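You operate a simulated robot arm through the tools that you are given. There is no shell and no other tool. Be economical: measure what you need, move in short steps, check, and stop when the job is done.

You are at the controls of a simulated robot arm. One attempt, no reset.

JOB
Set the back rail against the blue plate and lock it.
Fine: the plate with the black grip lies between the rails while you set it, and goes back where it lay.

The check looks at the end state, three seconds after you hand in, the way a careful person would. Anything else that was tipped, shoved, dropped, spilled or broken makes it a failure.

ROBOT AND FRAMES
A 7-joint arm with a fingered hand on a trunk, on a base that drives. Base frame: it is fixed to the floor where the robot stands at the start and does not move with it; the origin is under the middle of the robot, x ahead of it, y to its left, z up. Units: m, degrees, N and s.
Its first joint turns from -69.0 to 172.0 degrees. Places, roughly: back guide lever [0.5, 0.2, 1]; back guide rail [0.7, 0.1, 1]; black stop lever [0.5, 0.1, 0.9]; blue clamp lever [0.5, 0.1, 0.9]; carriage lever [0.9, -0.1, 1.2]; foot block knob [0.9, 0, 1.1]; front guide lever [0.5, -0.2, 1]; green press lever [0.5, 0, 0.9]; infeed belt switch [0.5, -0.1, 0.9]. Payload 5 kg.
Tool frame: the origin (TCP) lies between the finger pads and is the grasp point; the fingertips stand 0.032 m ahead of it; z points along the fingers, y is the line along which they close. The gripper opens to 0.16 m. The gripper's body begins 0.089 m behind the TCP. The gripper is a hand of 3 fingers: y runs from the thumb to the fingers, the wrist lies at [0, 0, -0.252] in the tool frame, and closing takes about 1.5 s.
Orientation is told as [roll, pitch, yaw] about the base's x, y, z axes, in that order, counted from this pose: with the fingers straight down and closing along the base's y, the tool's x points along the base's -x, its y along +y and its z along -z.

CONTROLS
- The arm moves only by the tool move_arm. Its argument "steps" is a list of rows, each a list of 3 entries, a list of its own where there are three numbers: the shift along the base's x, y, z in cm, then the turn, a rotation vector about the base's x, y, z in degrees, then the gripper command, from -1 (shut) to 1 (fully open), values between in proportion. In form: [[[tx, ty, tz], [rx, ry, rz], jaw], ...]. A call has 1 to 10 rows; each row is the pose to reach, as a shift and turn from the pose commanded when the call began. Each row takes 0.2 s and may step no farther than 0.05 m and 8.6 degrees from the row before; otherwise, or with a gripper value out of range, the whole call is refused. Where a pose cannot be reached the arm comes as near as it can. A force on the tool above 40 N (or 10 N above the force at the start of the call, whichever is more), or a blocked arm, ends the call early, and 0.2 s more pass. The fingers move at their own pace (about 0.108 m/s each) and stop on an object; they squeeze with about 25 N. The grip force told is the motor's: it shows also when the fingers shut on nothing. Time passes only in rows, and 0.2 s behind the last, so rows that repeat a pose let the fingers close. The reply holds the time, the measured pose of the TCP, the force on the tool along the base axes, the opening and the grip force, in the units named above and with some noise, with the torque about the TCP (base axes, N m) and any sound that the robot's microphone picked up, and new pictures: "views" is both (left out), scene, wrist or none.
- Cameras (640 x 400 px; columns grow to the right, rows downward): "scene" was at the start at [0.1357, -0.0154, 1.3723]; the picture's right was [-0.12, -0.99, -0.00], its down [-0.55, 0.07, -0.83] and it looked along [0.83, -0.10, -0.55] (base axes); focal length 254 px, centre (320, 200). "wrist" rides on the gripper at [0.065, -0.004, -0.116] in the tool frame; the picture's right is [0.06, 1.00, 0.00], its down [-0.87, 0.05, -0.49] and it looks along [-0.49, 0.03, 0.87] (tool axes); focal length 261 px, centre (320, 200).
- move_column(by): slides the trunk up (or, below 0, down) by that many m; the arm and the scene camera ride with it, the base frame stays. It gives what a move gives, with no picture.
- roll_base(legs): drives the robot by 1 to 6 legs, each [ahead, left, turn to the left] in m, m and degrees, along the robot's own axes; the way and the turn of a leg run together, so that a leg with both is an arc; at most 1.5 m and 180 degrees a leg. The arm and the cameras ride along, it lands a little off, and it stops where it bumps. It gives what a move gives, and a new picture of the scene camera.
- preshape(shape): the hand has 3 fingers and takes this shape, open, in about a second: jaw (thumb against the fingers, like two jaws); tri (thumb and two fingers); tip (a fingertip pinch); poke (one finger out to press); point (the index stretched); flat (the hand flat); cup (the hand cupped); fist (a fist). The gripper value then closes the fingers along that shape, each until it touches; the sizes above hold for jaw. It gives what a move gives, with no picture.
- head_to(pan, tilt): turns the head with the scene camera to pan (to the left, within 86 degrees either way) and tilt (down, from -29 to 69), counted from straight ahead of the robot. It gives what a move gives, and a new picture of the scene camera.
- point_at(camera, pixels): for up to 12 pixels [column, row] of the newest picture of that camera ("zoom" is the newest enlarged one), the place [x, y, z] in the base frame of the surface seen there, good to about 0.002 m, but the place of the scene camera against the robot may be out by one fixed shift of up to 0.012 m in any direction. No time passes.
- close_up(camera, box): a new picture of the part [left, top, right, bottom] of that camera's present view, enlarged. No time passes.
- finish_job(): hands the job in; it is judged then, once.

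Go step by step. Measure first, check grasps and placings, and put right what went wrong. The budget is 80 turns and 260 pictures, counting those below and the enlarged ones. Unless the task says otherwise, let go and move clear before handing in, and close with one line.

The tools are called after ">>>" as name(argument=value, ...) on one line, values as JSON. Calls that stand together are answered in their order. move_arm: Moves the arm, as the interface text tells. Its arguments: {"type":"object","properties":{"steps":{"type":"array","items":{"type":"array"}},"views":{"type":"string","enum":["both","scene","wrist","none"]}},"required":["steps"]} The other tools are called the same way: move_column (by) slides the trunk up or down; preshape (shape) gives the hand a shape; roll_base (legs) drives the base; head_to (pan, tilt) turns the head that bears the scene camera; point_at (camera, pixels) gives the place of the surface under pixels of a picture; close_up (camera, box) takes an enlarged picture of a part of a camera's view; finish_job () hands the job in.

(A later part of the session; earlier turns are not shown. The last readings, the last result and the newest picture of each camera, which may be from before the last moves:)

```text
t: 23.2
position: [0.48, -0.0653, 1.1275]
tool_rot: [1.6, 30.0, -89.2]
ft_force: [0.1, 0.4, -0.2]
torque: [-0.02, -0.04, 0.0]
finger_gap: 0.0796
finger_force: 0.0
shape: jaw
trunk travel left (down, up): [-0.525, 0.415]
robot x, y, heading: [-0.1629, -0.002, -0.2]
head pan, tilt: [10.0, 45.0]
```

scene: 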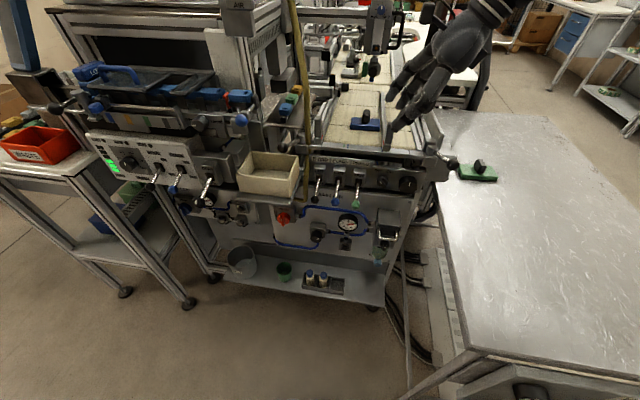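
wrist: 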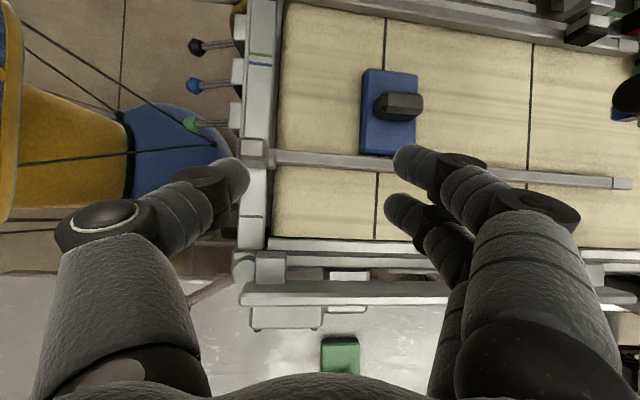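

The base is now at x=-0.163. I'll move toward a standoff near (0.566,0.05,1.13).

>>> move_arm(steps=[[[2, 2, 1], [0, 0, 0], 0], [[4, 5, 1], [0, 0, 0], 0], [[6, 8, 1], [0, 0, 0], 0], [[8.6, 11, 1], [0, 0, 0], 0], [[8.6, 11, 1], [0, 0, 0], 0]], views="both")

```text
t: 24.4
position: [0.5659, 0.0443, 1.1363]
tool_rot: [1.5, 30.0, -89.2]
ft_force: [-1.2, -0.1, 0.2]
torque: [0.0, 0.02, -0.03]
finger_gap: 0.08
finger_force: 0.1
shape: jaw
trunk travel left (down, up): [-0.525, 0.415]
robot x, y, heading: [-0.1622, 0.0004, -0.2]
head pan, tilt: [10.0, 45.0]
```

scene: 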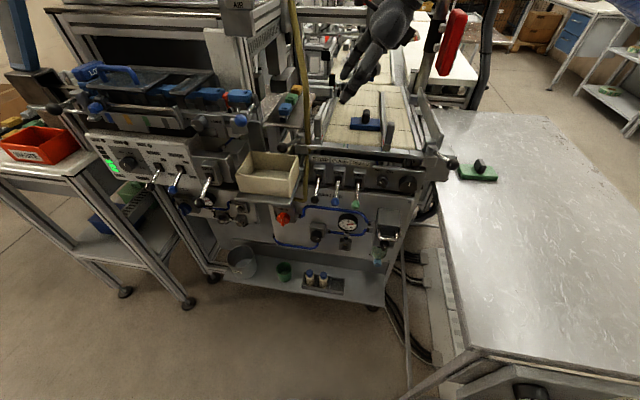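
wrist: 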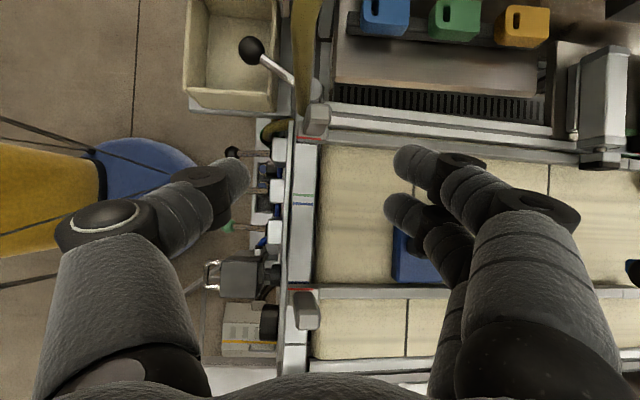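

That worked. The back post shows at wrist (318,118) and the hose at (303,60). I'll measure both from here.

>>> close_up(camera="wrist", box=[230, 20, 374, 150])

>>> point_at(camera="wrist", pixels=[[309, 108], [328, 105], [328, 130], [312, 131], [318, 110], [303, 100], [303, 70], [303, 40], [318, 83], [253, 50], [268, 62], [350, 128]])

```text
3.08 times, centred on (302, 85) of wrist
```

zoom: 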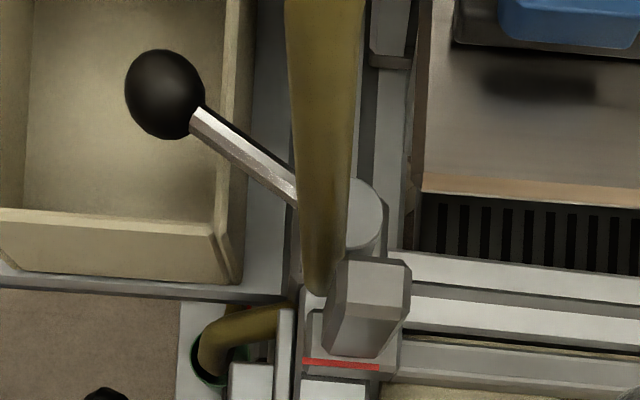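

```text
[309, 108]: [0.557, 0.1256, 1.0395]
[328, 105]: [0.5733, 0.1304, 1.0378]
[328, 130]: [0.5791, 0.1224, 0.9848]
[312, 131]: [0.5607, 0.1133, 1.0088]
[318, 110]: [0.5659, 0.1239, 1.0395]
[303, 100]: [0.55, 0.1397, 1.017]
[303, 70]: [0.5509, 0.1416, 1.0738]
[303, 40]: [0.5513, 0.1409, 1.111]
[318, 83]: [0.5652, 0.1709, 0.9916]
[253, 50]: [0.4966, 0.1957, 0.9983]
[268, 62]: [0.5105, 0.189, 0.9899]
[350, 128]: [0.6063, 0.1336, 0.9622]
```

The post is confirmed at x 0.557–0.575, y 0.114–0.130, with its top at 1.0395, and the hose face is at y≈0.141. I'll approach along the lean with the fingers astride the post.

>>> move_arm(steps=[[[0, 2, -3.3], [0, 0, 0], 0], [[0, 4, -6.6], [0, 0, 0], 0], [[0, 5.3, -8.8], [0, 0, 0], 0], [[0, 6.3, -10.7], [0, 0, 0], 0], [[0, 6.3, -10.7], [0, 0, 0], 0]], views="both")

```text
t: 25.6
position: [0.5686, 0.1066, 1.031]
tool_rot: [1.5, 30.0, -89.2]
ft_force: [0.5, 0.3, -0.2]
torque: [-0.02, -0.02, 0.03]
finger_gap: 0.0798
finger_force: 0.0
shape: jaw
trunk travel left (down, up): [-0.525, 0.415]
robot x, y, heading: [-0.1584, -0.0032, -0.2]
head pan, tilt: [10.0, 45.0]
```

scene: 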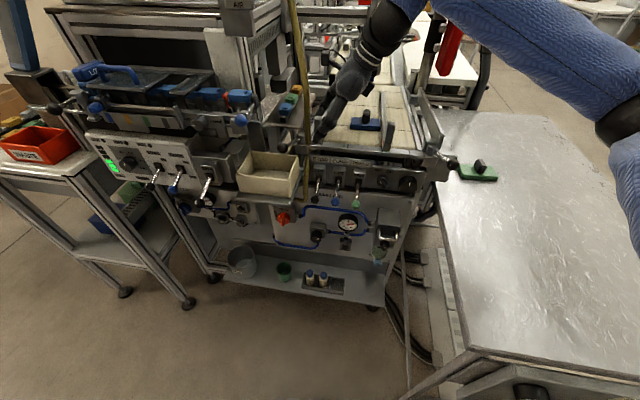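
wrist: 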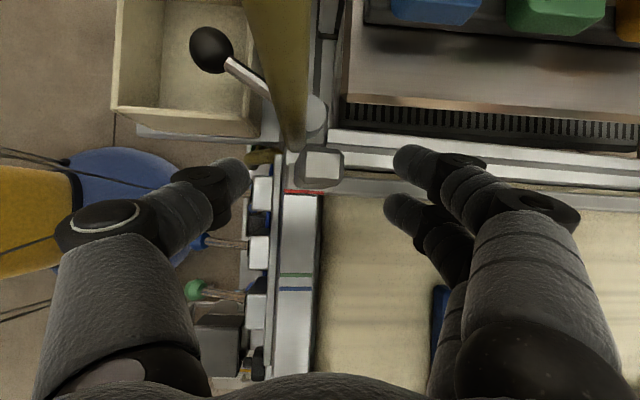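

The fingers straddle the post, with the thumb at (240,175) and the index at (405,160) on either side of it at (320,165). Closing now.

>>> move_arm(steps=[[[0, 0, 0], [0, 0, 0], -0.5], [[0, 0, 0], [0, 0, 0], -1], [[0, 0, 0], [0, 0, 0], -1], [[0, 0, 0], [0, 0, 0], -1], [[0, 0, 0], [0, 0, 0], -1], [[0, 0, 0], [0, 0, 0], -1], [[0, 0, 0], [0, 0, 0], -1]], views="wrist")

```text
t: 27.2
position: [0.5682, 0.1055, 1.0303]
tool_rot: [1.4, 30.0, -89.1]
ft_force: [1.5, 0.5, -1.0]
torque: [-0.05, -0.09, -0.17]
finger_gap: 0.0126
finger_force: 25.0
shape: jaw
trunk travel left (down, up): [-0.525, 0.415]
robot x, y, heading: [-0.1618, 0.0009, -0.1]
head pan, tilt: [10.0, 45.0]
```

wrist: 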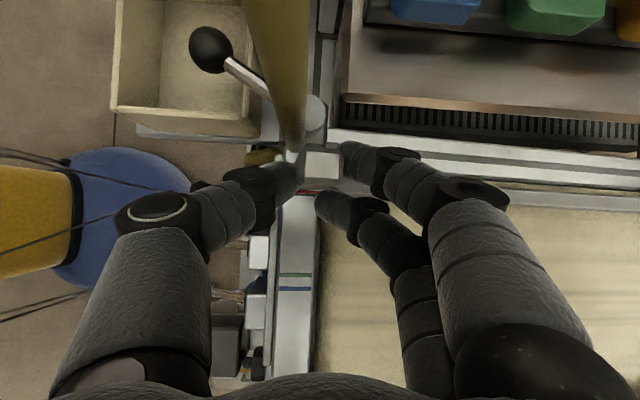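

The post is gripped, with the thumb and index on it and the second finger on its near side. I'll test whether the rail is free with a small pull toward -y.

>>> move_arm(steps=[[[0, -0.3, 0], [0, 0, 0], -1], [[0, -0.6, 0], [0, 0, 0], -1], [[0, -0.9, 0], [0, 0, 0], -1], [[0, -1.2, 0], [0, 0, 0], -1]], views="both")

```text
t: 28.2
position: [0.5685, 0.0923, 1.0289]
tool_rot: [1.4, 30.0, -89.3]
ft_force: [-1.3, -0.3, 4.1]
torque: [0.01, 0.26, 0.13]
finger_gap: 0.0084
finger_force: 24.7
shape: jaw
trunk travel left (down, up): [-0.525, 0.415]
robot x, y, heading: [-0.1588, 0.0023, -0.4]
head pan, tilt: [10.0, 45.0]
```

scene: 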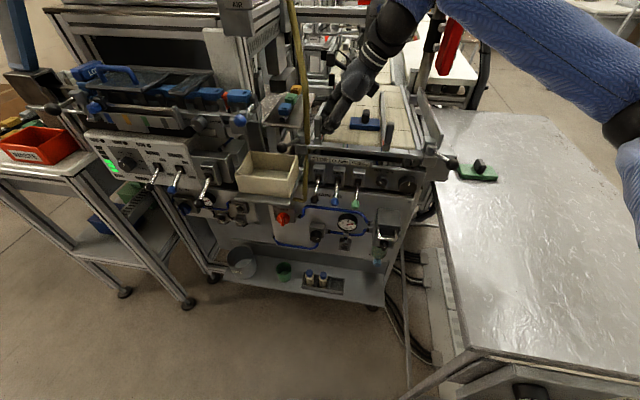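
wrist: 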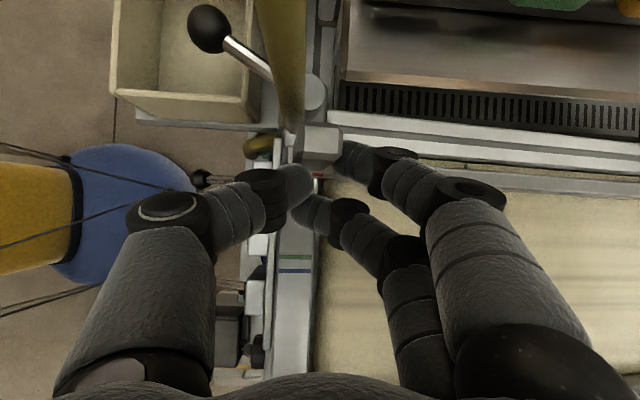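

The fingers slid off: the pointer at (320,190) stayed put and the gap fell to 0.008, so the rail is locked. I'll open, back away along the lean and straighten the hand to work the lever.

>>> move_arm(steps=[[[0, 0, 0], [0, 0, 0], 0], [[0, 0, 0], [0, 0, 0], 0], [[0, -1, 1.7], [0, 0, 0], 0], [[0, -3, 5], [0, 0, 0], 0], [[0, -5, 8.7], [0, 0, 0], 0], [[-2, -5, 11], [-7.5, 0, 0], 0], [[-4, -5, 13], [-15, 0, 0], 0], [[-6, -5, 14], [-22.5, 0, 0], 0], [[-8, -5, 14], [-30, 0, 0], 0]], views="both")

```text
t: 30.2
position: [0.4879, 0.041, 1.1692]
tool_rot: [1.1, -0.1, -89.3]
ft_force: [0.7, -0.7, -0.3]
torque: [0.07, 0.03, -0.01]
finger_gap: 0.0797
finger_force: 0.1
shape: jaw
trunk travel left (down, up): [-0.525, 0.415]
robot x, y, heading: [-0.1611, 0.0011, -0.3]
head pan, tilt: [10.0, 45.0]
```

scene: 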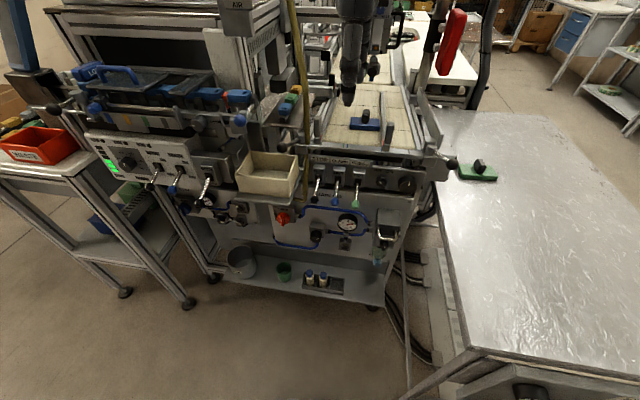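
wrist: 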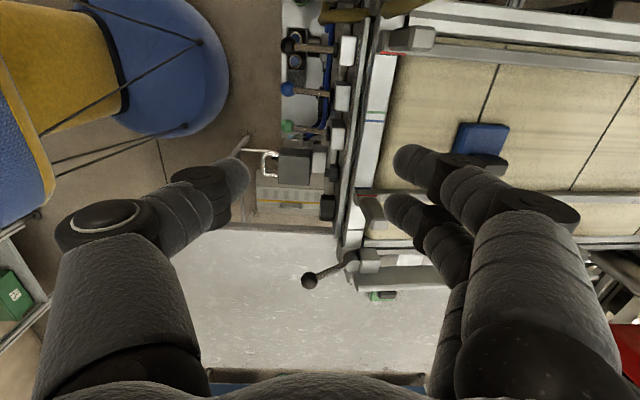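

The hand is clear. Before going to the ball I'll check what else stands near it on the left.

>>> point_at(camera="scene", pixels=[[241, 119], [195, 120], [207, 185], [215, 165], [240, 95], [262, 140], [245, 165], [296, 165], [270, 190], [283, 100], [268, 150], [305, 100]])

>>> close_up(camera="scene", box=[190, 60, 350, 160])

```text
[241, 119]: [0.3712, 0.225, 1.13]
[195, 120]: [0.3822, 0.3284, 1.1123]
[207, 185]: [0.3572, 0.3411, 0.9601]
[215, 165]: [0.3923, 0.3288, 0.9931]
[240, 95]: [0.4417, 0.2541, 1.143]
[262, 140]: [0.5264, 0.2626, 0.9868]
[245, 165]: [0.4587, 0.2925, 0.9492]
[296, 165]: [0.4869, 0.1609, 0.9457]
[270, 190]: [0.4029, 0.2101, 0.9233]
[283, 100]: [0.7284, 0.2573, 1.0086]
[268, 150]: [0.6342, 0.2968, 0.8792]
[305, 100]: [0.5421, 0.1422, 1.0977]
```

```text
4.00 times, centred on (270, 110) of scene
```

zoom: 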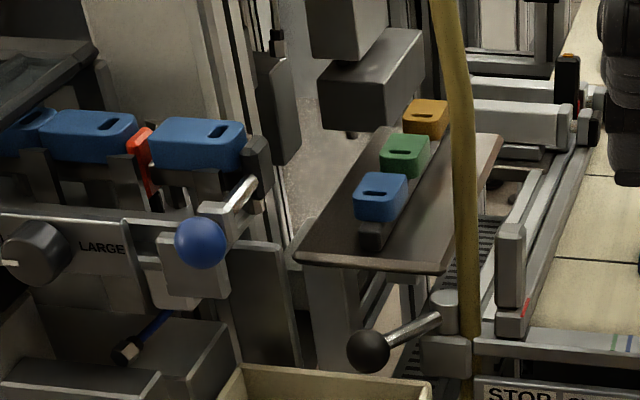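

The rack end at (0.445,0.258,1.135) and the blue ball at (0.374,0.229,1.12) are the nearby hazards. I'll use a yaw of -25° so the hand closes tangentially on the lever ball, plus a small lean away. Yaw first.

>>> move_arm(steps=[[[0, 0, 0.5], [0, 0, 8.2], 0], [[0, 0, 1], [0, 0, 16.4], 0], [[0, 0, 1.5], [0, 0, 24.6], 0], [[0, 0, 2], [0, 0, 32.8], 0], [[0, 0.5, 2], [0, 0, 41], 0], [[0, 1.5, 2], [0, 0, 49.2], 0], [[0, 2.5, 2], [0, 0, 57.4], 0], [[0, 3.5, 2], [0, 0, 64.3], 0], [[0, 4, 2], [0, 0, 64.3], 0]], views="none")

>>> move_arm(steps=[[[0, 2, 0], [5, 0, 0], 0], [[0, 4, 0], [10, 0, 0], 0], [[0, 6, -1], [15, 0, 0], 0], [[0, 8, -3], [15, 0, 0], 0], [[0, 8, -3], [15, 0, 0], 0]], views="both")

```text
t: 32.2
position: [0.4879, 0.0853, 1.1899]
tool_rot: [1.2, -0.1, -25.0]
ft_force: [0.6, 0.9, -1.1]
torque: [-0.01, -0.02, 0.0]
finger_gap: 0.0796
finger_force: 0.0
shape: jaw
trunk travel left (down, up): [-0.525, 0.415]
robot x, y, heading: [-0.1627, -0.0026, -0.4]
head pan, tilt: [10.0, 45.0]
```

```text
t: 33.4
position: [0.4873, 0.1665, 1.1601]
tool_rot: [14.8, 6.3, -24.3]
ft_force: [0.0, 0.2, 0.3]
torque: [0.0, -0.01, -0.01]
finger_gap: 0.08
finger_force: 0.1
shape: jaw
trunk travel left (down, up): [-0.525, 0.415]
robot x, y, heading: [-0.1628, -0.0006, 0.0]
head pan, tilt: [10.0, 45.0]
```

scene: 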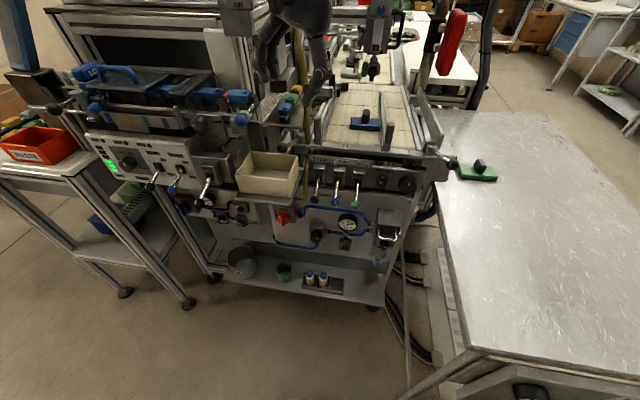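
wrist: 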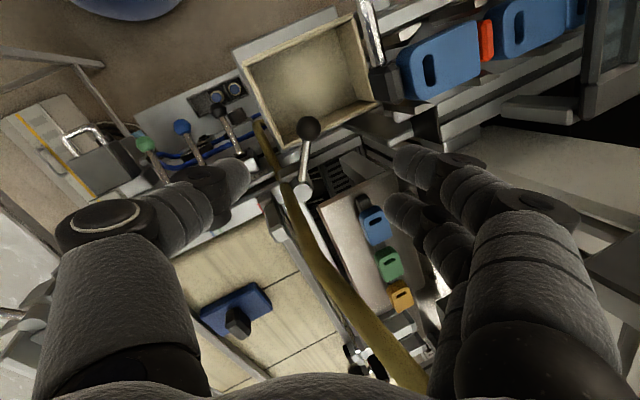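

The ball is at wrist (309,128) and the hub at (303,190). I'll measure both from here.

>>> point_at(camera="wrist", pixels=[[309, 128], [309, 120], [318, 130], [306, 150], [304, 188], [297, 192], [270, 160], [283, 190], [310, 250], [400, 370], [365, 90], [395, 140]])

>>> close_up(camera="wrist", box=[224, 90, 384, 210])

```text
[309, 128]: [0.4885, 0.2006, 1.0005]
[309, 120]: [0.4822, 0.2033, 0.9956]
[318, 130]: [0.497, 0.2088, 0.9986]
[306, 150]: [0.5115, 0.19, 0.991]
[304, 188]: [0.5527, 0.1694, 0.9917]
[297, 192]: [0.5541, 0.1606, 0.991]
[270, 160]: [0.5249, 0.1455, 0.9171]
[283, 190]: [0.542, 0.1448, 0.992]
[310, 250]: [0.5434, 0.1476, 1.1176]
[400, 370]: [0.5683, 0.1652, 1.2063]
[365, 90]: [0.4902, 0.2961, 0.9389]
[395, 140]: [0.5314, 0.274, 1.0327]
```

```text
3.33 times, centred on (304, 150) of wrist
```

zoom: 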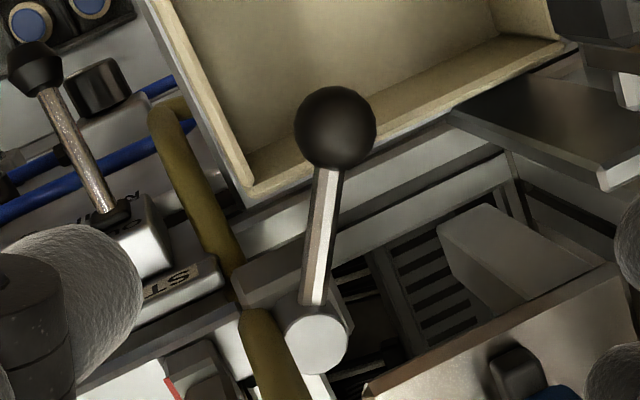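

Ball centre is about (0.489,0.2025,0.988) and the hub (0.553,0.167), giving a lever radius of about 0.073. I'll descend around the ball.

>>> move_arm(steps=[[[0, 0, -4], [0, 0, 0], 0], [[0.1, 1, -8], [0, 0, 0], 0], [[0.2, 2, -11], [0, 0, 0], 0], [[0.2, 2.8, -14], [0, 0, 0], 0], [[0.2, 3.4, -16], [0, 0, 0], 0], [[0.2, 3.4, -16], [0, 0, 0], 0]], views="both")

```text
t: 34.8
position: [0.4913, 0.202, 0.9977]
tool_rot: [14.8, 6.3, -24.1]
ft_force: [0.6, -3.2, -0.2]
torque: [-0.05, 0.04, -0.02]
finger_gap: 0.0792
finger_force: 0.1
shape: jaw
trunk travel left (down, up): [-0.525, 0.415]
robot x, y, heading: [-0.159, 0.0008, -0.1]
head pan, tilt: [10.0, 45.0]
```

scene: 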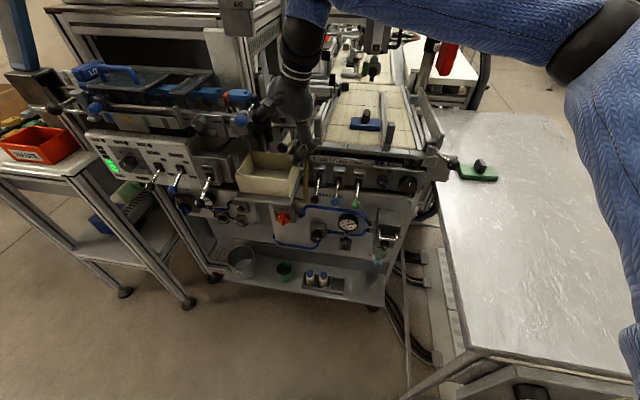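
wrist: 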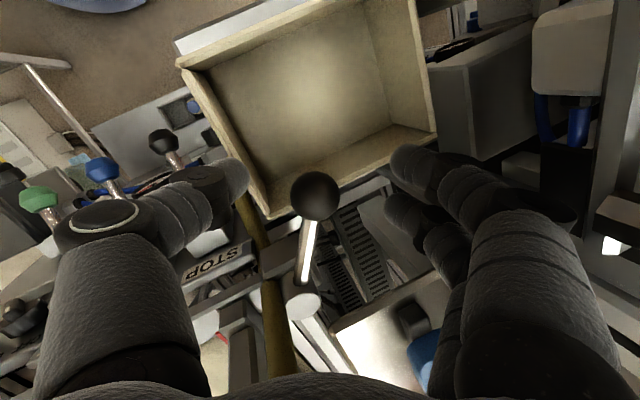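

The ball sits centred between thumb and fingers at (315,195), but the tool reads -3.2 N in y. I'll look closer for an unwanted contact.

>>> close_up(camera="scene", box=[230, 60, 358, 200])

>>> close_up(camera="wrist", box=[350, 100, 510, 240])

>>> move_arm(steps=[[[0, 0, 0], [0, 0, 0], 0]], views="none")

```text
2.86 times, centred on (294, 130) of scene
```

zoom: 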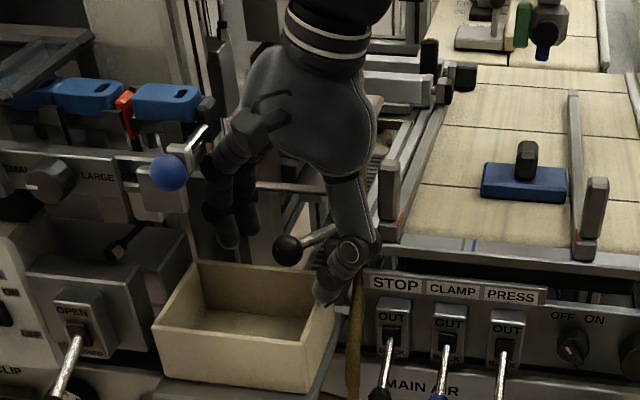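

```text
2.86 times, centred on (430, 170) of wrist
```

zoom: 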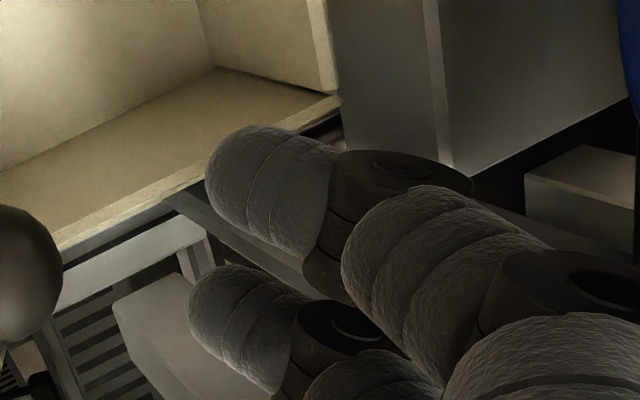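

```text
t: 35.2
position: [0.4908, 0.2019, 0.9982]
tool_rot: [14.8, 6.3, -24.3]
ft_force: [0.7, -2.0, -0.2]
torque: [-0.07, 0.04, -0.02]
finger_gap: 0.0794
finger_force: 0.1
shape: jaw
trunk travel left (down, up): [-0.525, 0.415]
robot x, y, heading: [-0.1622, 0.0021, -0.2]
head pan, tilt: [10.0, 45.0]
```

A light contact persists. The outer finger's knuckle is probably brushing the bracket next to the blue-ball lever, although that ball hasn't moved. Closing pulls that finger inward, so I'll close gently on the black ball now.

>>> move_arm(steps=[[[0, 0, 0], [0, 0, 0], -0.4], [[0, 0, 0], [0, 0, 0], -0.8], [[0, 0, 0], [0, 0, 0], -0.9], [[0, 0, 0], [0, 0, 0], -0.9], [[0, 0, 0], [0, 0, 0], -0.9], [[0, 0, 0], [0, 0, 0], -0.9]], views="both")

>>> close_up(camera="scene", box=[230, 60, 358, 200])

```text
t: 36.6
position: [0.4898, 0.2015, 0.9971]
tool_rot: [14.7, 6.3, -24.2]
ft_force: [-7.0, 0.4, -15.6]
torque: [0.01, 0.07, 0.0]
finger_gap: 0.0063
finger_force: 24.6
shape: jaw
trunk travel left (down, up): [-0.525, 0.415]
robot x, y, heading: [-0.1618, -0.0023, -0.0]
head pan, tilt: [10.0, 45.0]
```

scene: 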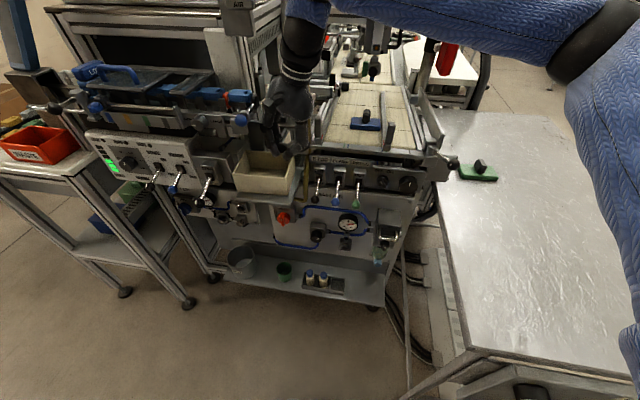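
wrist: 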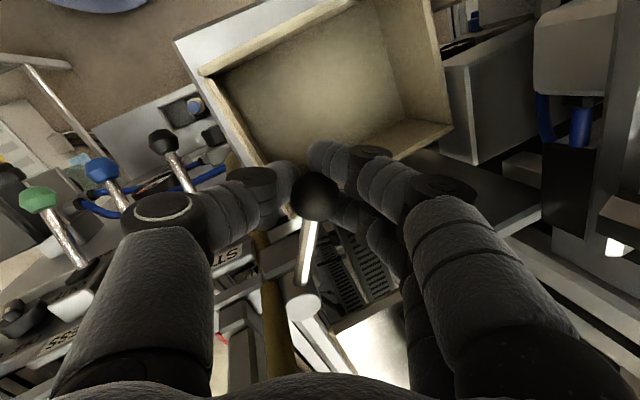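

```text
2.86 times, centred on (294, 130) of scene
```

zoom: 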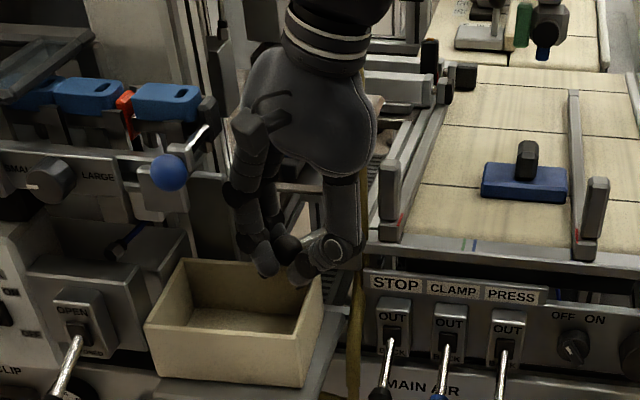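

The bin shifted. Its right rim moved about 1 cm to the left because the thumb pushed its wall, and the fingers shut under the ball (gap 0.006). I'll open slightly, rise 1.3 cm to the ball's equator and above the bin rim, and regrip. I'll restore the bin afterwards.

>>> move_arm(steps=[[[0, 0, 0], [0, 0, 0], -0.5], [[0, 0, 0], [0, 0, 0], -0.45], [[0, 0, 0], [0, 0, 0], -0.45], [[0, 0, 0.7], [0, 0, 0], -0.45], [[0, 0, 1.4], [0, 0, 0], -0.45], [[0, 0, 1.4], [0, 0, 0], -0.45]], views="both")

>>> close_up(camera="scene", box=[230, 60, 358, 200])

```text
t: 38.0
position: [0.4923, 0.2005, 1.0128]
tool_rot: [14.7, 6.2, -24.3]
ft_force: [3.1, -5.7, -5.7]
torque: [-0.08, 0.2, -0.18]
finger_gap: 0.0421
finger_force: 0.0
shape: jaw
trunk travel left (down, up): [-0.525, 0.415]
robot x, y, heading: [-0.1623, -0.001, -0.2]
head pan, tilt: [10.0, 45.0]
```

scene: 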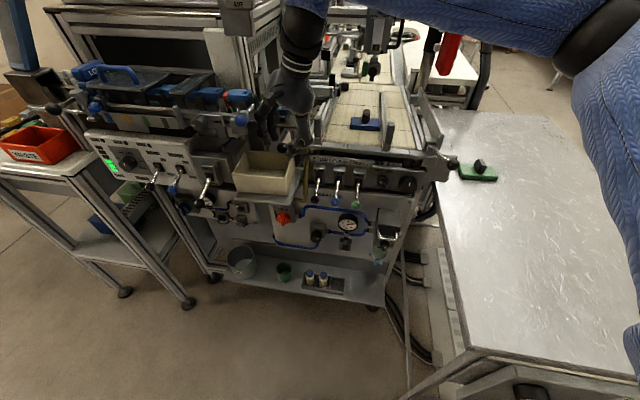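
wrist: 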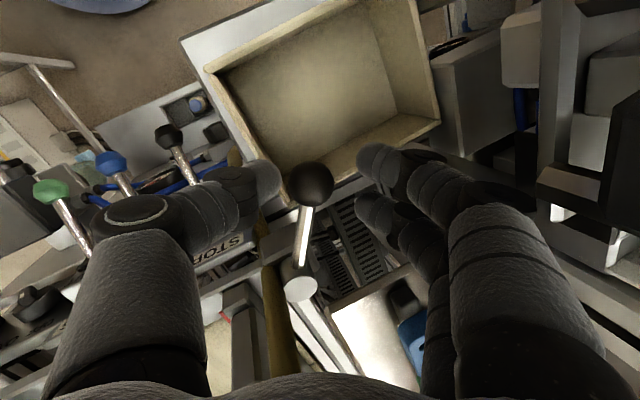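

```text
2.86 times, centred on (294, 130) of scene
```

zoom: 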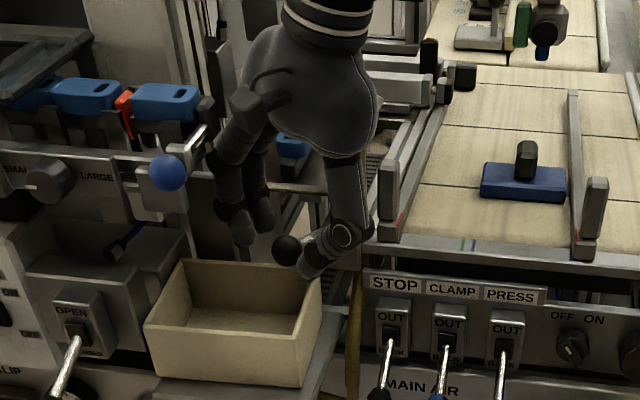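

The tool is still being pulled about 6 N, so the thumb looks caught under the ball (thumb at (270,185), ball at (310,183)). I'll shift slightly toward the thumb side, open a bit more and rise until the force is gone.

>>> move_arm(steps=[[[-0.2, -0.5, 0], [0, 0, 0], -0.35], [[-0.3, -0.6, 0], [0, 0, 0], -0.3], [[-0.3, -0.6, 0.6], [0, 0, 0], -0.3], [[-0.3, -0.6, 0.9], [0, 0, 0], -0.3], [[-0.3, -0.6, 0.9], [0, 0, 0], -0.3]], views="both")

>>> close_up(camera="scene", box=[230, 60, 358, 200])

```text
t: 39.2
position: [0.4879, 0.1931, 1.0218]
tool_rot: [14.8, 6.2, -24.4]
ft_force: [1.2, -7.0, -2.1]
torque: [0.3, 0.09, -0.12]
finger_gap: 0.0536
finger_force: 0.2
shape: jaw
trunk travel left (down, up): [-0.525, 0.415]
robot x, y, heading: [-0.1618, 0.0001, -0.3]
head pan, tilt: [10.0, 45.0]
```

scene: 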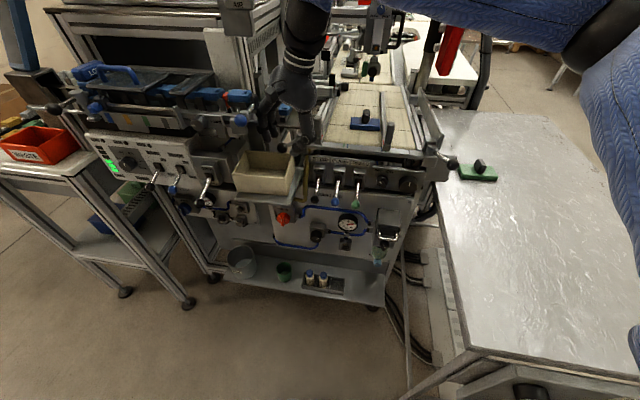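
wrist: 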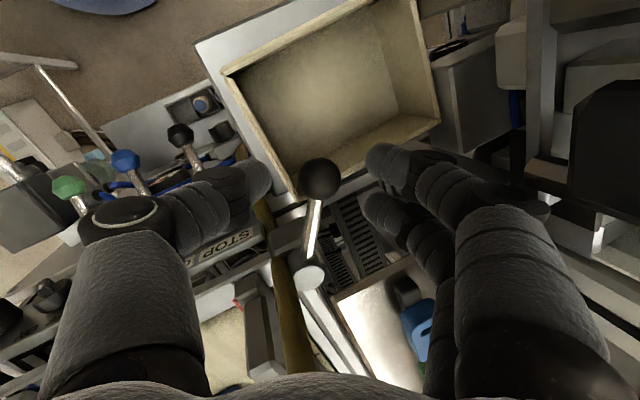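

```text
2.86 times, centred on (294, 130) of scene
```

zoom: 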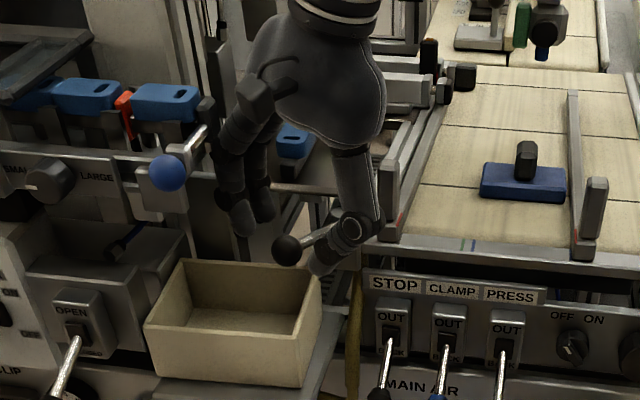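

The -7 N in y persists, so some contact remains. I'll hold and check whether the hose, visible at (280,290), has been displaced, and measure what lies near the fingers.

>>> point_at(camera="wrist", pixels=[[262, 215], [275, 260], [285, 300], [298, 350], [310, 385], [320, 178], [310, 280], [250, 185], [385, 160], [380, 215], [430, 90], [300, 195]])

>>> move_arm(steps=[[[0, 0, 1.2], [0, 0, 0], -0.3], [[0, 0, 1.2], [0, 0, 0], -0.3]], views="none")

```text
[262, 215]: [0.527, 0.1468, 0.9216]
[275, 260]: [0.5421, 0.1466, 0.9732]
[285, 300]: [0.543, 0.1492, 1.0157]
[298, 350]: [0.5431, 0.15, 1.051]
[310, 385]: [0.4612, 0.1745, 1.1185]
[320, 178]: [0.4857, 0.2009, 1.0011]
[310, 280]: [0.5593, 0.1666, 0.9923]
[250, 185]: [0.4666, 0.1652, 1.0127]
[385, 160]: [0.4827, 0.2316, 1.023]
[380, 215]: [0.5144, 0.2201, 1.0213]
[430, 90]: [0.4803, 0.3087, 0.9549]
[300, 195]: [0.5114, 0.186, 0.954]
```

```text
t: 39.8
position: [0.4873, 0.1926, 1.0349]
tool_rot: [14.7, 6.4, -24.3]
ft_force: [0.4, -7.5, 0.5]
torque: [0.39, -0.02, -0.06]
finger_gap: 0.0537
finger_force: 0.0
shape: jaw
trunk travel left (down, up): [-0.525, 0.415]
robot x, y, heading: [-0.1597, -0.0005, 0.0]
head pan, tilt: [10.0, 45.0]
```

The hose is where it was, and the torque places the contact about 5 cm above the TCP on the +y side, so it's a spread finger knuckle against the fixed rack. A shut hand had no such contact, so I'll rise, shut the fingers, and push the ball with the bunched fingers.

>>> move_arm(steps=[[[0, -0.5, 2], [0, 0, 0], -0.5], [[-0.5, -1.5, 5], [0, 0, 0], -1], [[-1, -2.5, 7], [0, 0, 0], -1], [[-1, -2.5, 7], [0, 0, 0], -1], [[-1, -2.5, 7], [0, 0, 0], -1]], views="both")

>>> close_up(camera="scene", box=[190, 60, 350, 200])

```text
t: 41.0
position: [0.4775, 0.1678, 1.1045]
tool_rot: [14.7, 6.3, -24.3]
ft_force: [-0.3, 0.2, 0.5]
torque: [0.02, 0.04, 0.0]
finger_gap: 0.0
finger_force: 24.9
shape: jaw
trunk travel left (down, up): [-0.525, 0.415]
robot x, y, heading: [-0.163, -0.0001, -0.0]
head pan, tilt: [10.0, 45.0]
```

scene: 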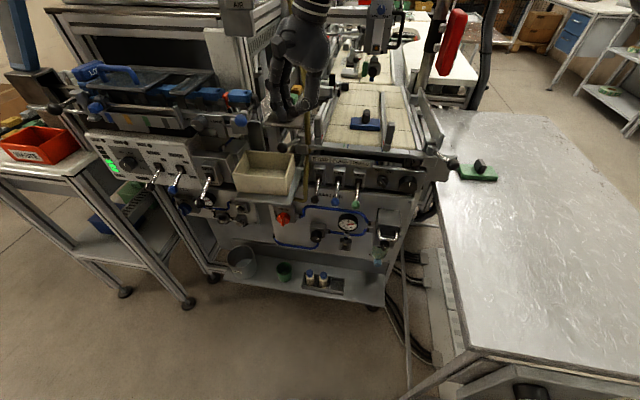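
wrist: 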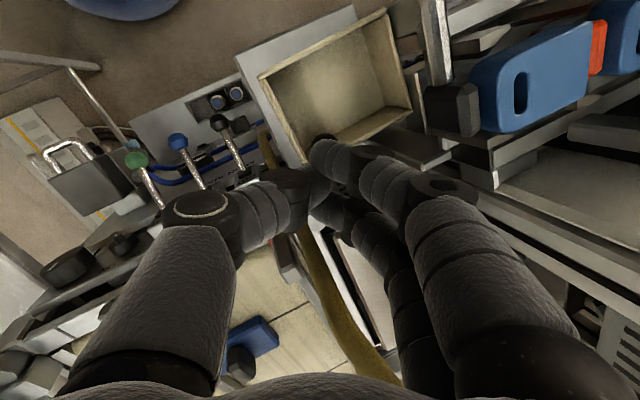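

```text
2.86 times, centred on (270, 130) of scene
```

zoom: 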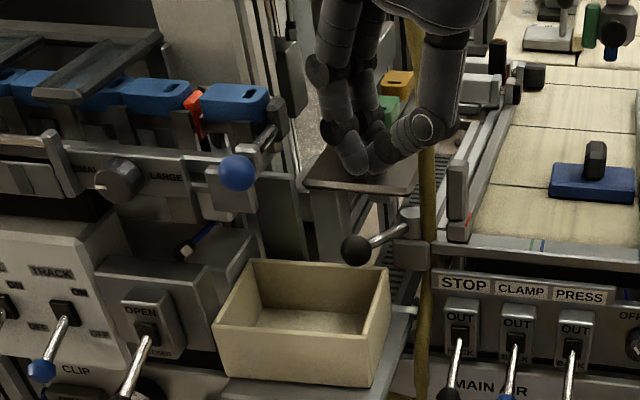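

All forces are clear and the blue lever is unchanged. I'll descend with the fingers shut to just on the -y side of the ball, with the tips above the bin rim.

>>> move_arm(steps=[[[-0.3, 0, -4], [0, 0, 0], -1], [[-0.3, 0, -8], [0, 0, 0], -1], [[-0.3, 0, -9.7], [0, 0, 0], -1], [[-0.3, 0, -9.7], [0, 0, 0], -1]], views="both")

>>> close_up(camera="scene", box=[230, 80, 358, 180])

```text
t: 42.0
position: [0.4738, 0.1704, 1.0071]
tool_rot: [14.8, 6.2, -24.4]
ft_force: [-1.1, -0.9, 1.5]
torque: [-0.03, 0.02, -0.02]
finger_gap: 0.0
finger_force: 25.0
shape: jaw
trunk travel left (down, up): [-0.525, 0.415]
robot x, y, heading: [-0.1642, 0.0013, -0.2]
head pan, tilt: [10.0, 45.0]
```

scene: 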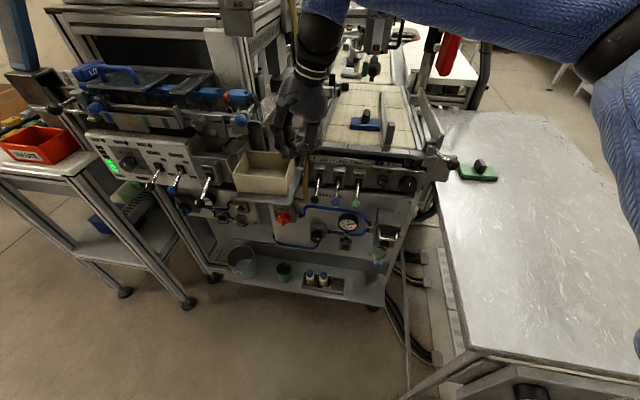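
wrist: 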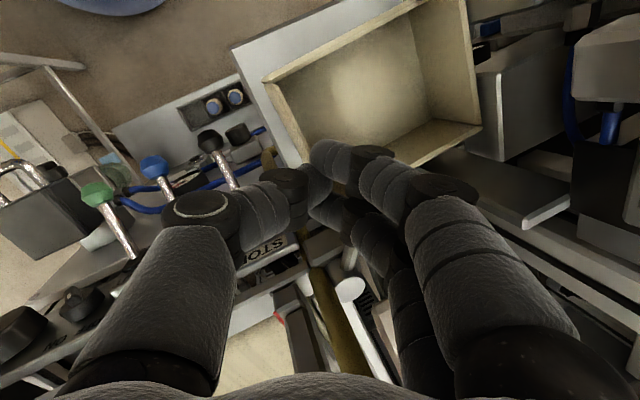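

```text
4.00 times, centred on (294, 130) of scene
```

zoom: 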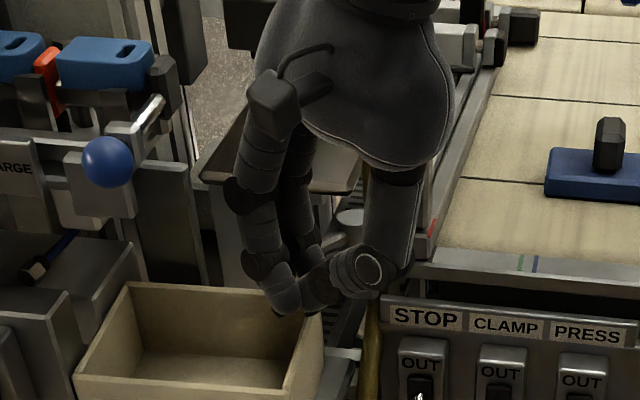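

The bunched fingers are beside the ball with no contact forces. I'll push the ball toward +y along its arc for the first 20°, with the force guard on.

>>> move_arm(steps=[[[0.1, 0.5, 0], [0, 0, 0], -1], [[0.25, 1.1, 0], [0, 0, 0], -1], [[0.4, 1.8, 0], [0, 0, 0], -1], [[0.65, 2.4, 0], [0, 0, 0], -1], [[0.9, 3.1, 0], [0, 0, 0], -1]], views="both")

>>> close_up(camera="scene", box=[230, 80, 358, 180])

```text
t: 42.9
position: [0.4803, 0.1814, 1.0091]
tool_rot: [14.7, 6.1, -24.8]
ft_force: [-1.1, -24.1, 11.3]
torque: [-0.24, -0.1, -0.34]
finger_gap: 0.0001
finger_force: 25.1
shape: jaw
trunk travel left (down, up): [-0.525, 0.415]
robot x, y, heading: [-0.1623, -0.0016, -0.2]
head pan, tilt: [10.0, 45.0]
stopped in row 4: the force on the tool passed its limit (the readings are from after the stop); the commanded pose is now the measured one
```

scene: 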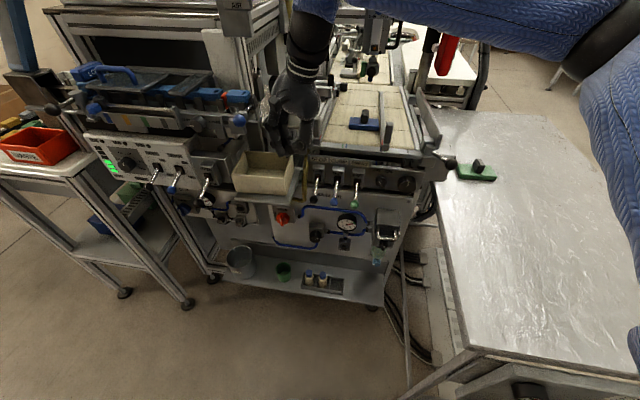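
wrist: 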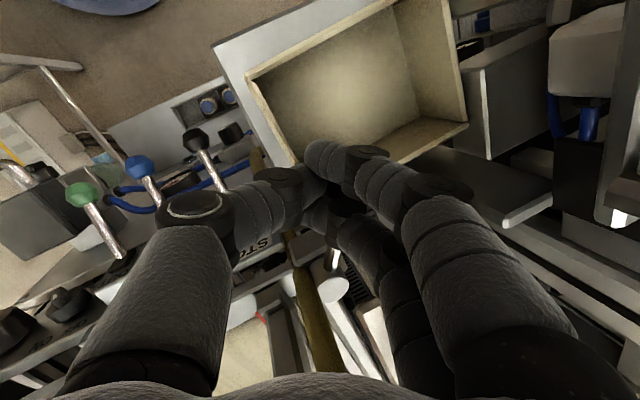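

```text
4.00 times, centred on (294, 130) of scene
```

zoom: 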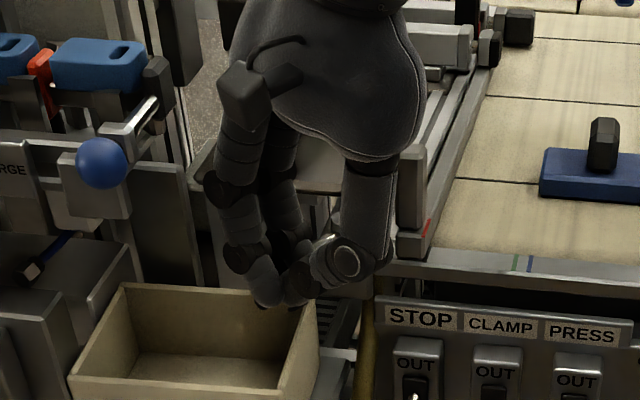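

Pushing toward +y stopped at over 40 N without moving the lever, so that is its tight end and release must be toward -y. I'll rise, open a little, and come down over the ball at the right height so the fingers can draw it toward -y.

>>> move_arm(steps=[[[0, -0.6, 0], [0, 0, 0], -1], [[0, -0.6, 3], [0, 0, 0], -1], [[0, 0, 6], [0, 0, 0], -0.6], [[0.5, 1, 6], [0, 0, 0], -0.45], [[0.8, 1.6, 6], [0, 0, 0], -0.45], [[0.8, 1.6, 4], [0, 0, 0], -0.45], [[0.8, 1.8, 2], [0, 0, 0], -0.45], [[0.8, 1.8, 2], [0, 0, 0], -0.45]], views="both")

```text
t: 44.7
position: [0.4903, 0.1986, 1.0291]
tool_rot: [14.7, 6.2, -24.7]
ft_force: [6.9, -37.6, 12.1]
torque: [2.6, 0.28, -0.77]
finger_gap: 0.04
finger_force: 0.1
shape: jaw
trunk travel left (down, up): [-0.525, 0.415]
robot x, y, heading: [-0.1647, -0.0007, -0.4]
head pan, tilt: [10.0, 45.0]
```

scene: 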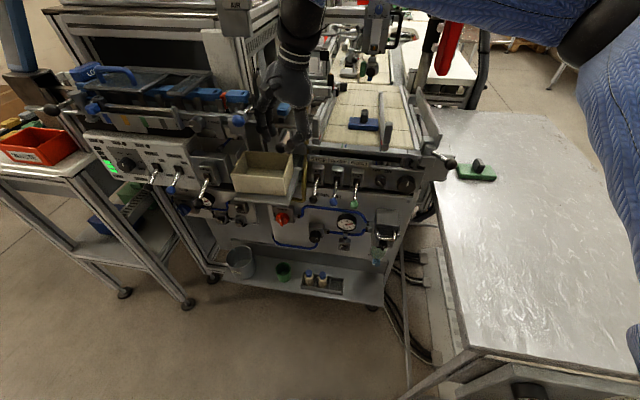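
wrist: 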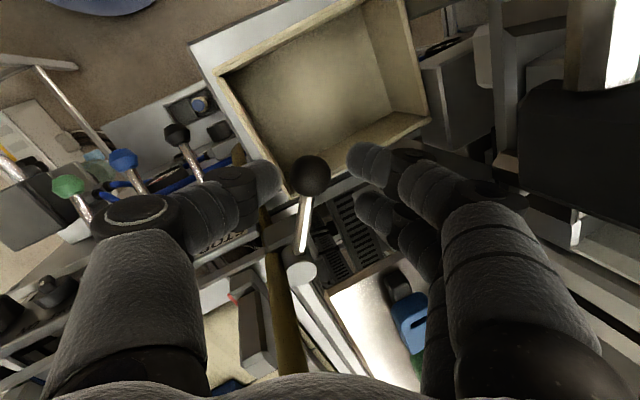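

There's now a strong contact of -38 N about 7 cm above the TCP: the hand's outer base is against the rack bracket seen at wrist (570,140). I'll move off it at once and check the rack.

>>> move_arm(steps=[[[0, -1, 1], [0, 0, 0], -0.45], [[-0.5, -2, 4], [0, 0, 0], -0.45], [[-0.5, -4, 8], [0, 0, 0], -0.6], [[0, -6, 11], [0, 0, 0], -0.6]], views="both")

>>> close_up(camera="scene", box=[70, 50, 310, 200])

>>> close_up(camera="wrist", box=[400, 0, 640, 150])

```text
t: 45.7
position: [0.486, 0.1424, 1.1391]
tool_rot: [14.6, 6.2, -24.5]
ft_force: [0.7, -0.5, 0.1]
torque: [0.02, 0.01, 0.07]
finger_gap: 0.0325
finger_force: 0.0
shape: jaw
trunk travel left (down, up): [-0.525, 0.415]
robot x, y, heading: [-0.1563, 0.0013, -0.1]
head pan, tilt: [10.0, 45.0]
```

scene: 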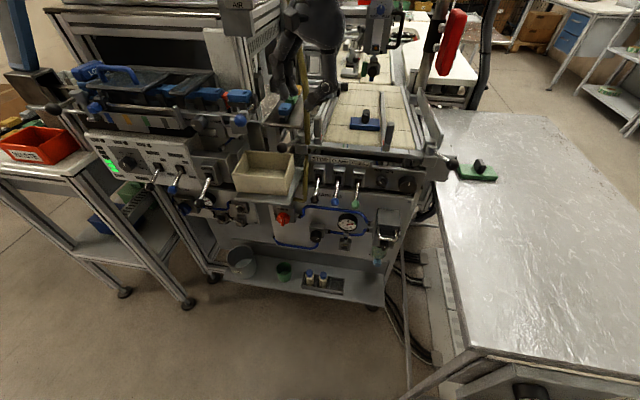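
wrist: 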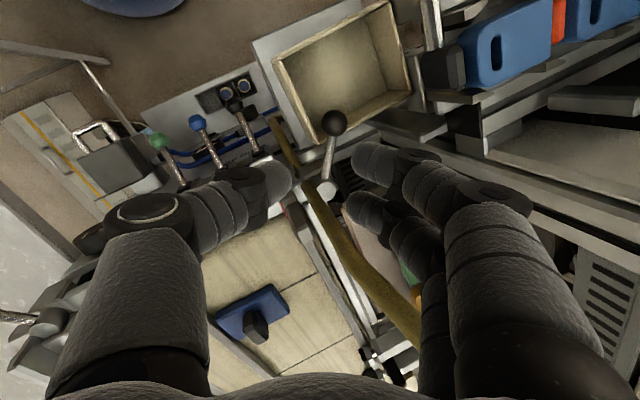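

```text
2.67 times, centred on (190, 125) of scene
```

zoom: 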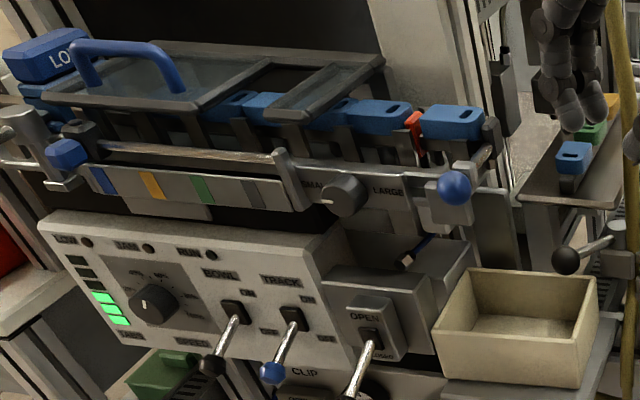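

```text
2.67 times, centred on (520, 75) of wrist
```

zoom: 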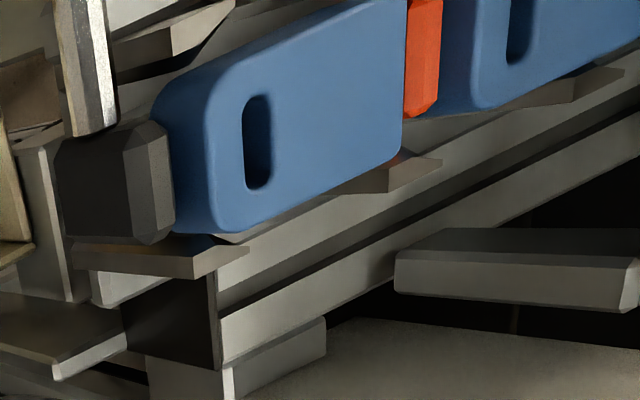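

The feed rack's gate and parts look unchanged. I need a slimmer approach with the hand's long axis along x, leaning toward -y, so I'll lift clear, straighten, back the base up 0.10 m and re-yaw.

>>> move_arm(steps=[[[0, -3, 2], [-5, 0, 0], -0.3], [[0, -6, 4], [-10, 0, 0], -0.3], [[0, -9, 6], [-14.8, 0, 0], 0], [[0, -12, 7], [-14.8, 0, 0], 0]], views="none")

>>> move_arm(steps=[[[0, 0, 0], [0, 0, -8.3], 0], [[0, 0, 0], [0, 0, -16.6], 0], [[0, 0, 0], [0, 0, -24.9], 0], [[0, 0, 0], [0, 0, -33.2], 0], [[0, 0, 0], [0, 0, -41.5], 0], [[0, 0, 0], [0, 0, -49.8], 0], [[0, 0, 0], [0, 0, -58.1], 0], [[0, 0, 0], [0, 0, -65], 0]], views="none")

>>> roll_base(legs=[[-0.1, 0, 0]])

```text
t: 46.7
position: [0.4887, 0.0204, 1.2093]
tool_rot: [1.2, -0.1, -25.3]
ft_force: [0.3, -0.3, -0.1]
torque: [0.06, 0.01, 0.02]
finger_gap: 0.0794
finger_force: 0.1
shape: jaw
trunk travel left (down, up): [-0.525, 0.415]
robot x, y, heading: [-0.1625, 0.0003, -0.1]
head pan, tilt: [10.0, 45.0]
```

```text
t: 48.5
position: [0.4876, 0.023, 1.2085]
tool_rot: [1.2, -0.1, -90.4]
ft_force: [-0.1, -1.1, -0.7]
torque: [0.02, 0.03, 0.0]
finger_gap: 0.0794
finger_force: 0.1
shape: jaw
trunk travel left (down, up): [-0.525, 0.415]
robot x, y, heading: [-0.161, -0.0007, -0.1]
head pan, tilt: [10.0, 45.0]
```

```text
t: 49.7
position: [0.3848, 0.0214, 1.2096]
tool_rot: [1.3, -0.1, -90.3]
ft_force: [-0.9, 0.3, -1.1]
torque: [-0.07, -0.03, -0.01]
finger_gap: 0.0795
finger_force: 0.0
shape: jaw
trunk travel left (down, up): [-0.525, 0.415]
robot x, y, heading: [-0.2619, -0.0013, -0.3]
head pan, tilt: [10.0, 45.0]
```

scene: 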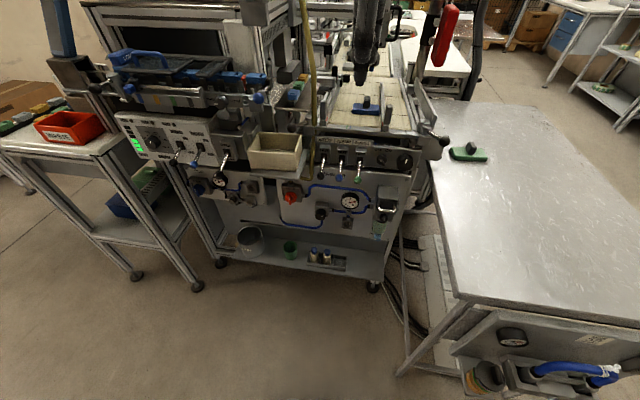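

I'm now lean-ready. I'll lean 30° and move to about (0.45,0.12,1.16), still above and short of the ball, for a clear wrist look.

>>> move_arm(steps=[[[1.5, 1, 0], [7.5, 0, 0], 0], [[3, 2.5, 0], [15, 0, 0], 0], [[4.5, 4, -1], [22.5, 0, 0], 0], [[6, 6, -2], [30, 0, 0], 0], [[6.6, 8, -3], [30, 0, 0], 0], [[6.6, 10, -4], [30, 0, 0], 0], [[6.6, 10, -4], [30, 0, 0], 0]], views="both")

```text
t: 51.3
position: [0.465, 0.1107, 1.1744]
tool_rot: [0.9, 29.9, -90.2]
ft_force: [-0.2, 0.5, -0.1]
torque: [0.01, -0.03, -0.01]
finger_gap: 0.0797
finger_force: 0.0
shape: jaw
out of reach, approached as far as the arm can: row 3, 4, 5, 6, 7
trunk travel left (down, up): [-0.525, 0.415]
robot x, y, heading: [-0.2616, -0.0028, -0.2]
head pan, tilt: [10.0, 45.0]
```

scene: 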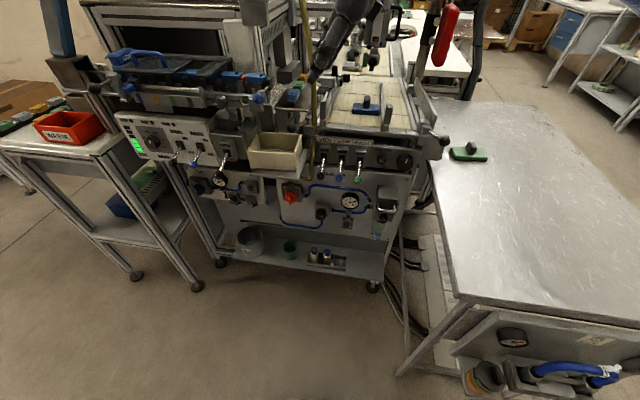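
wrist: 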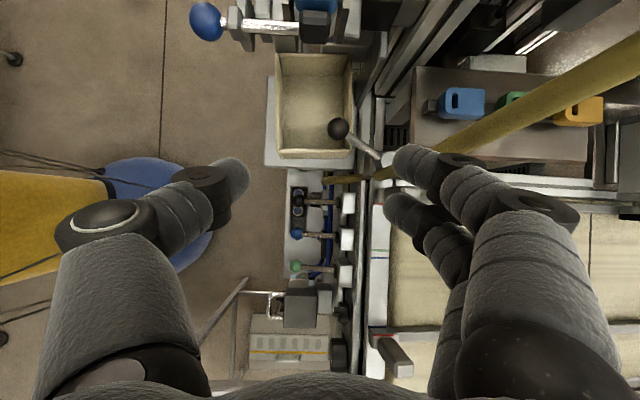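

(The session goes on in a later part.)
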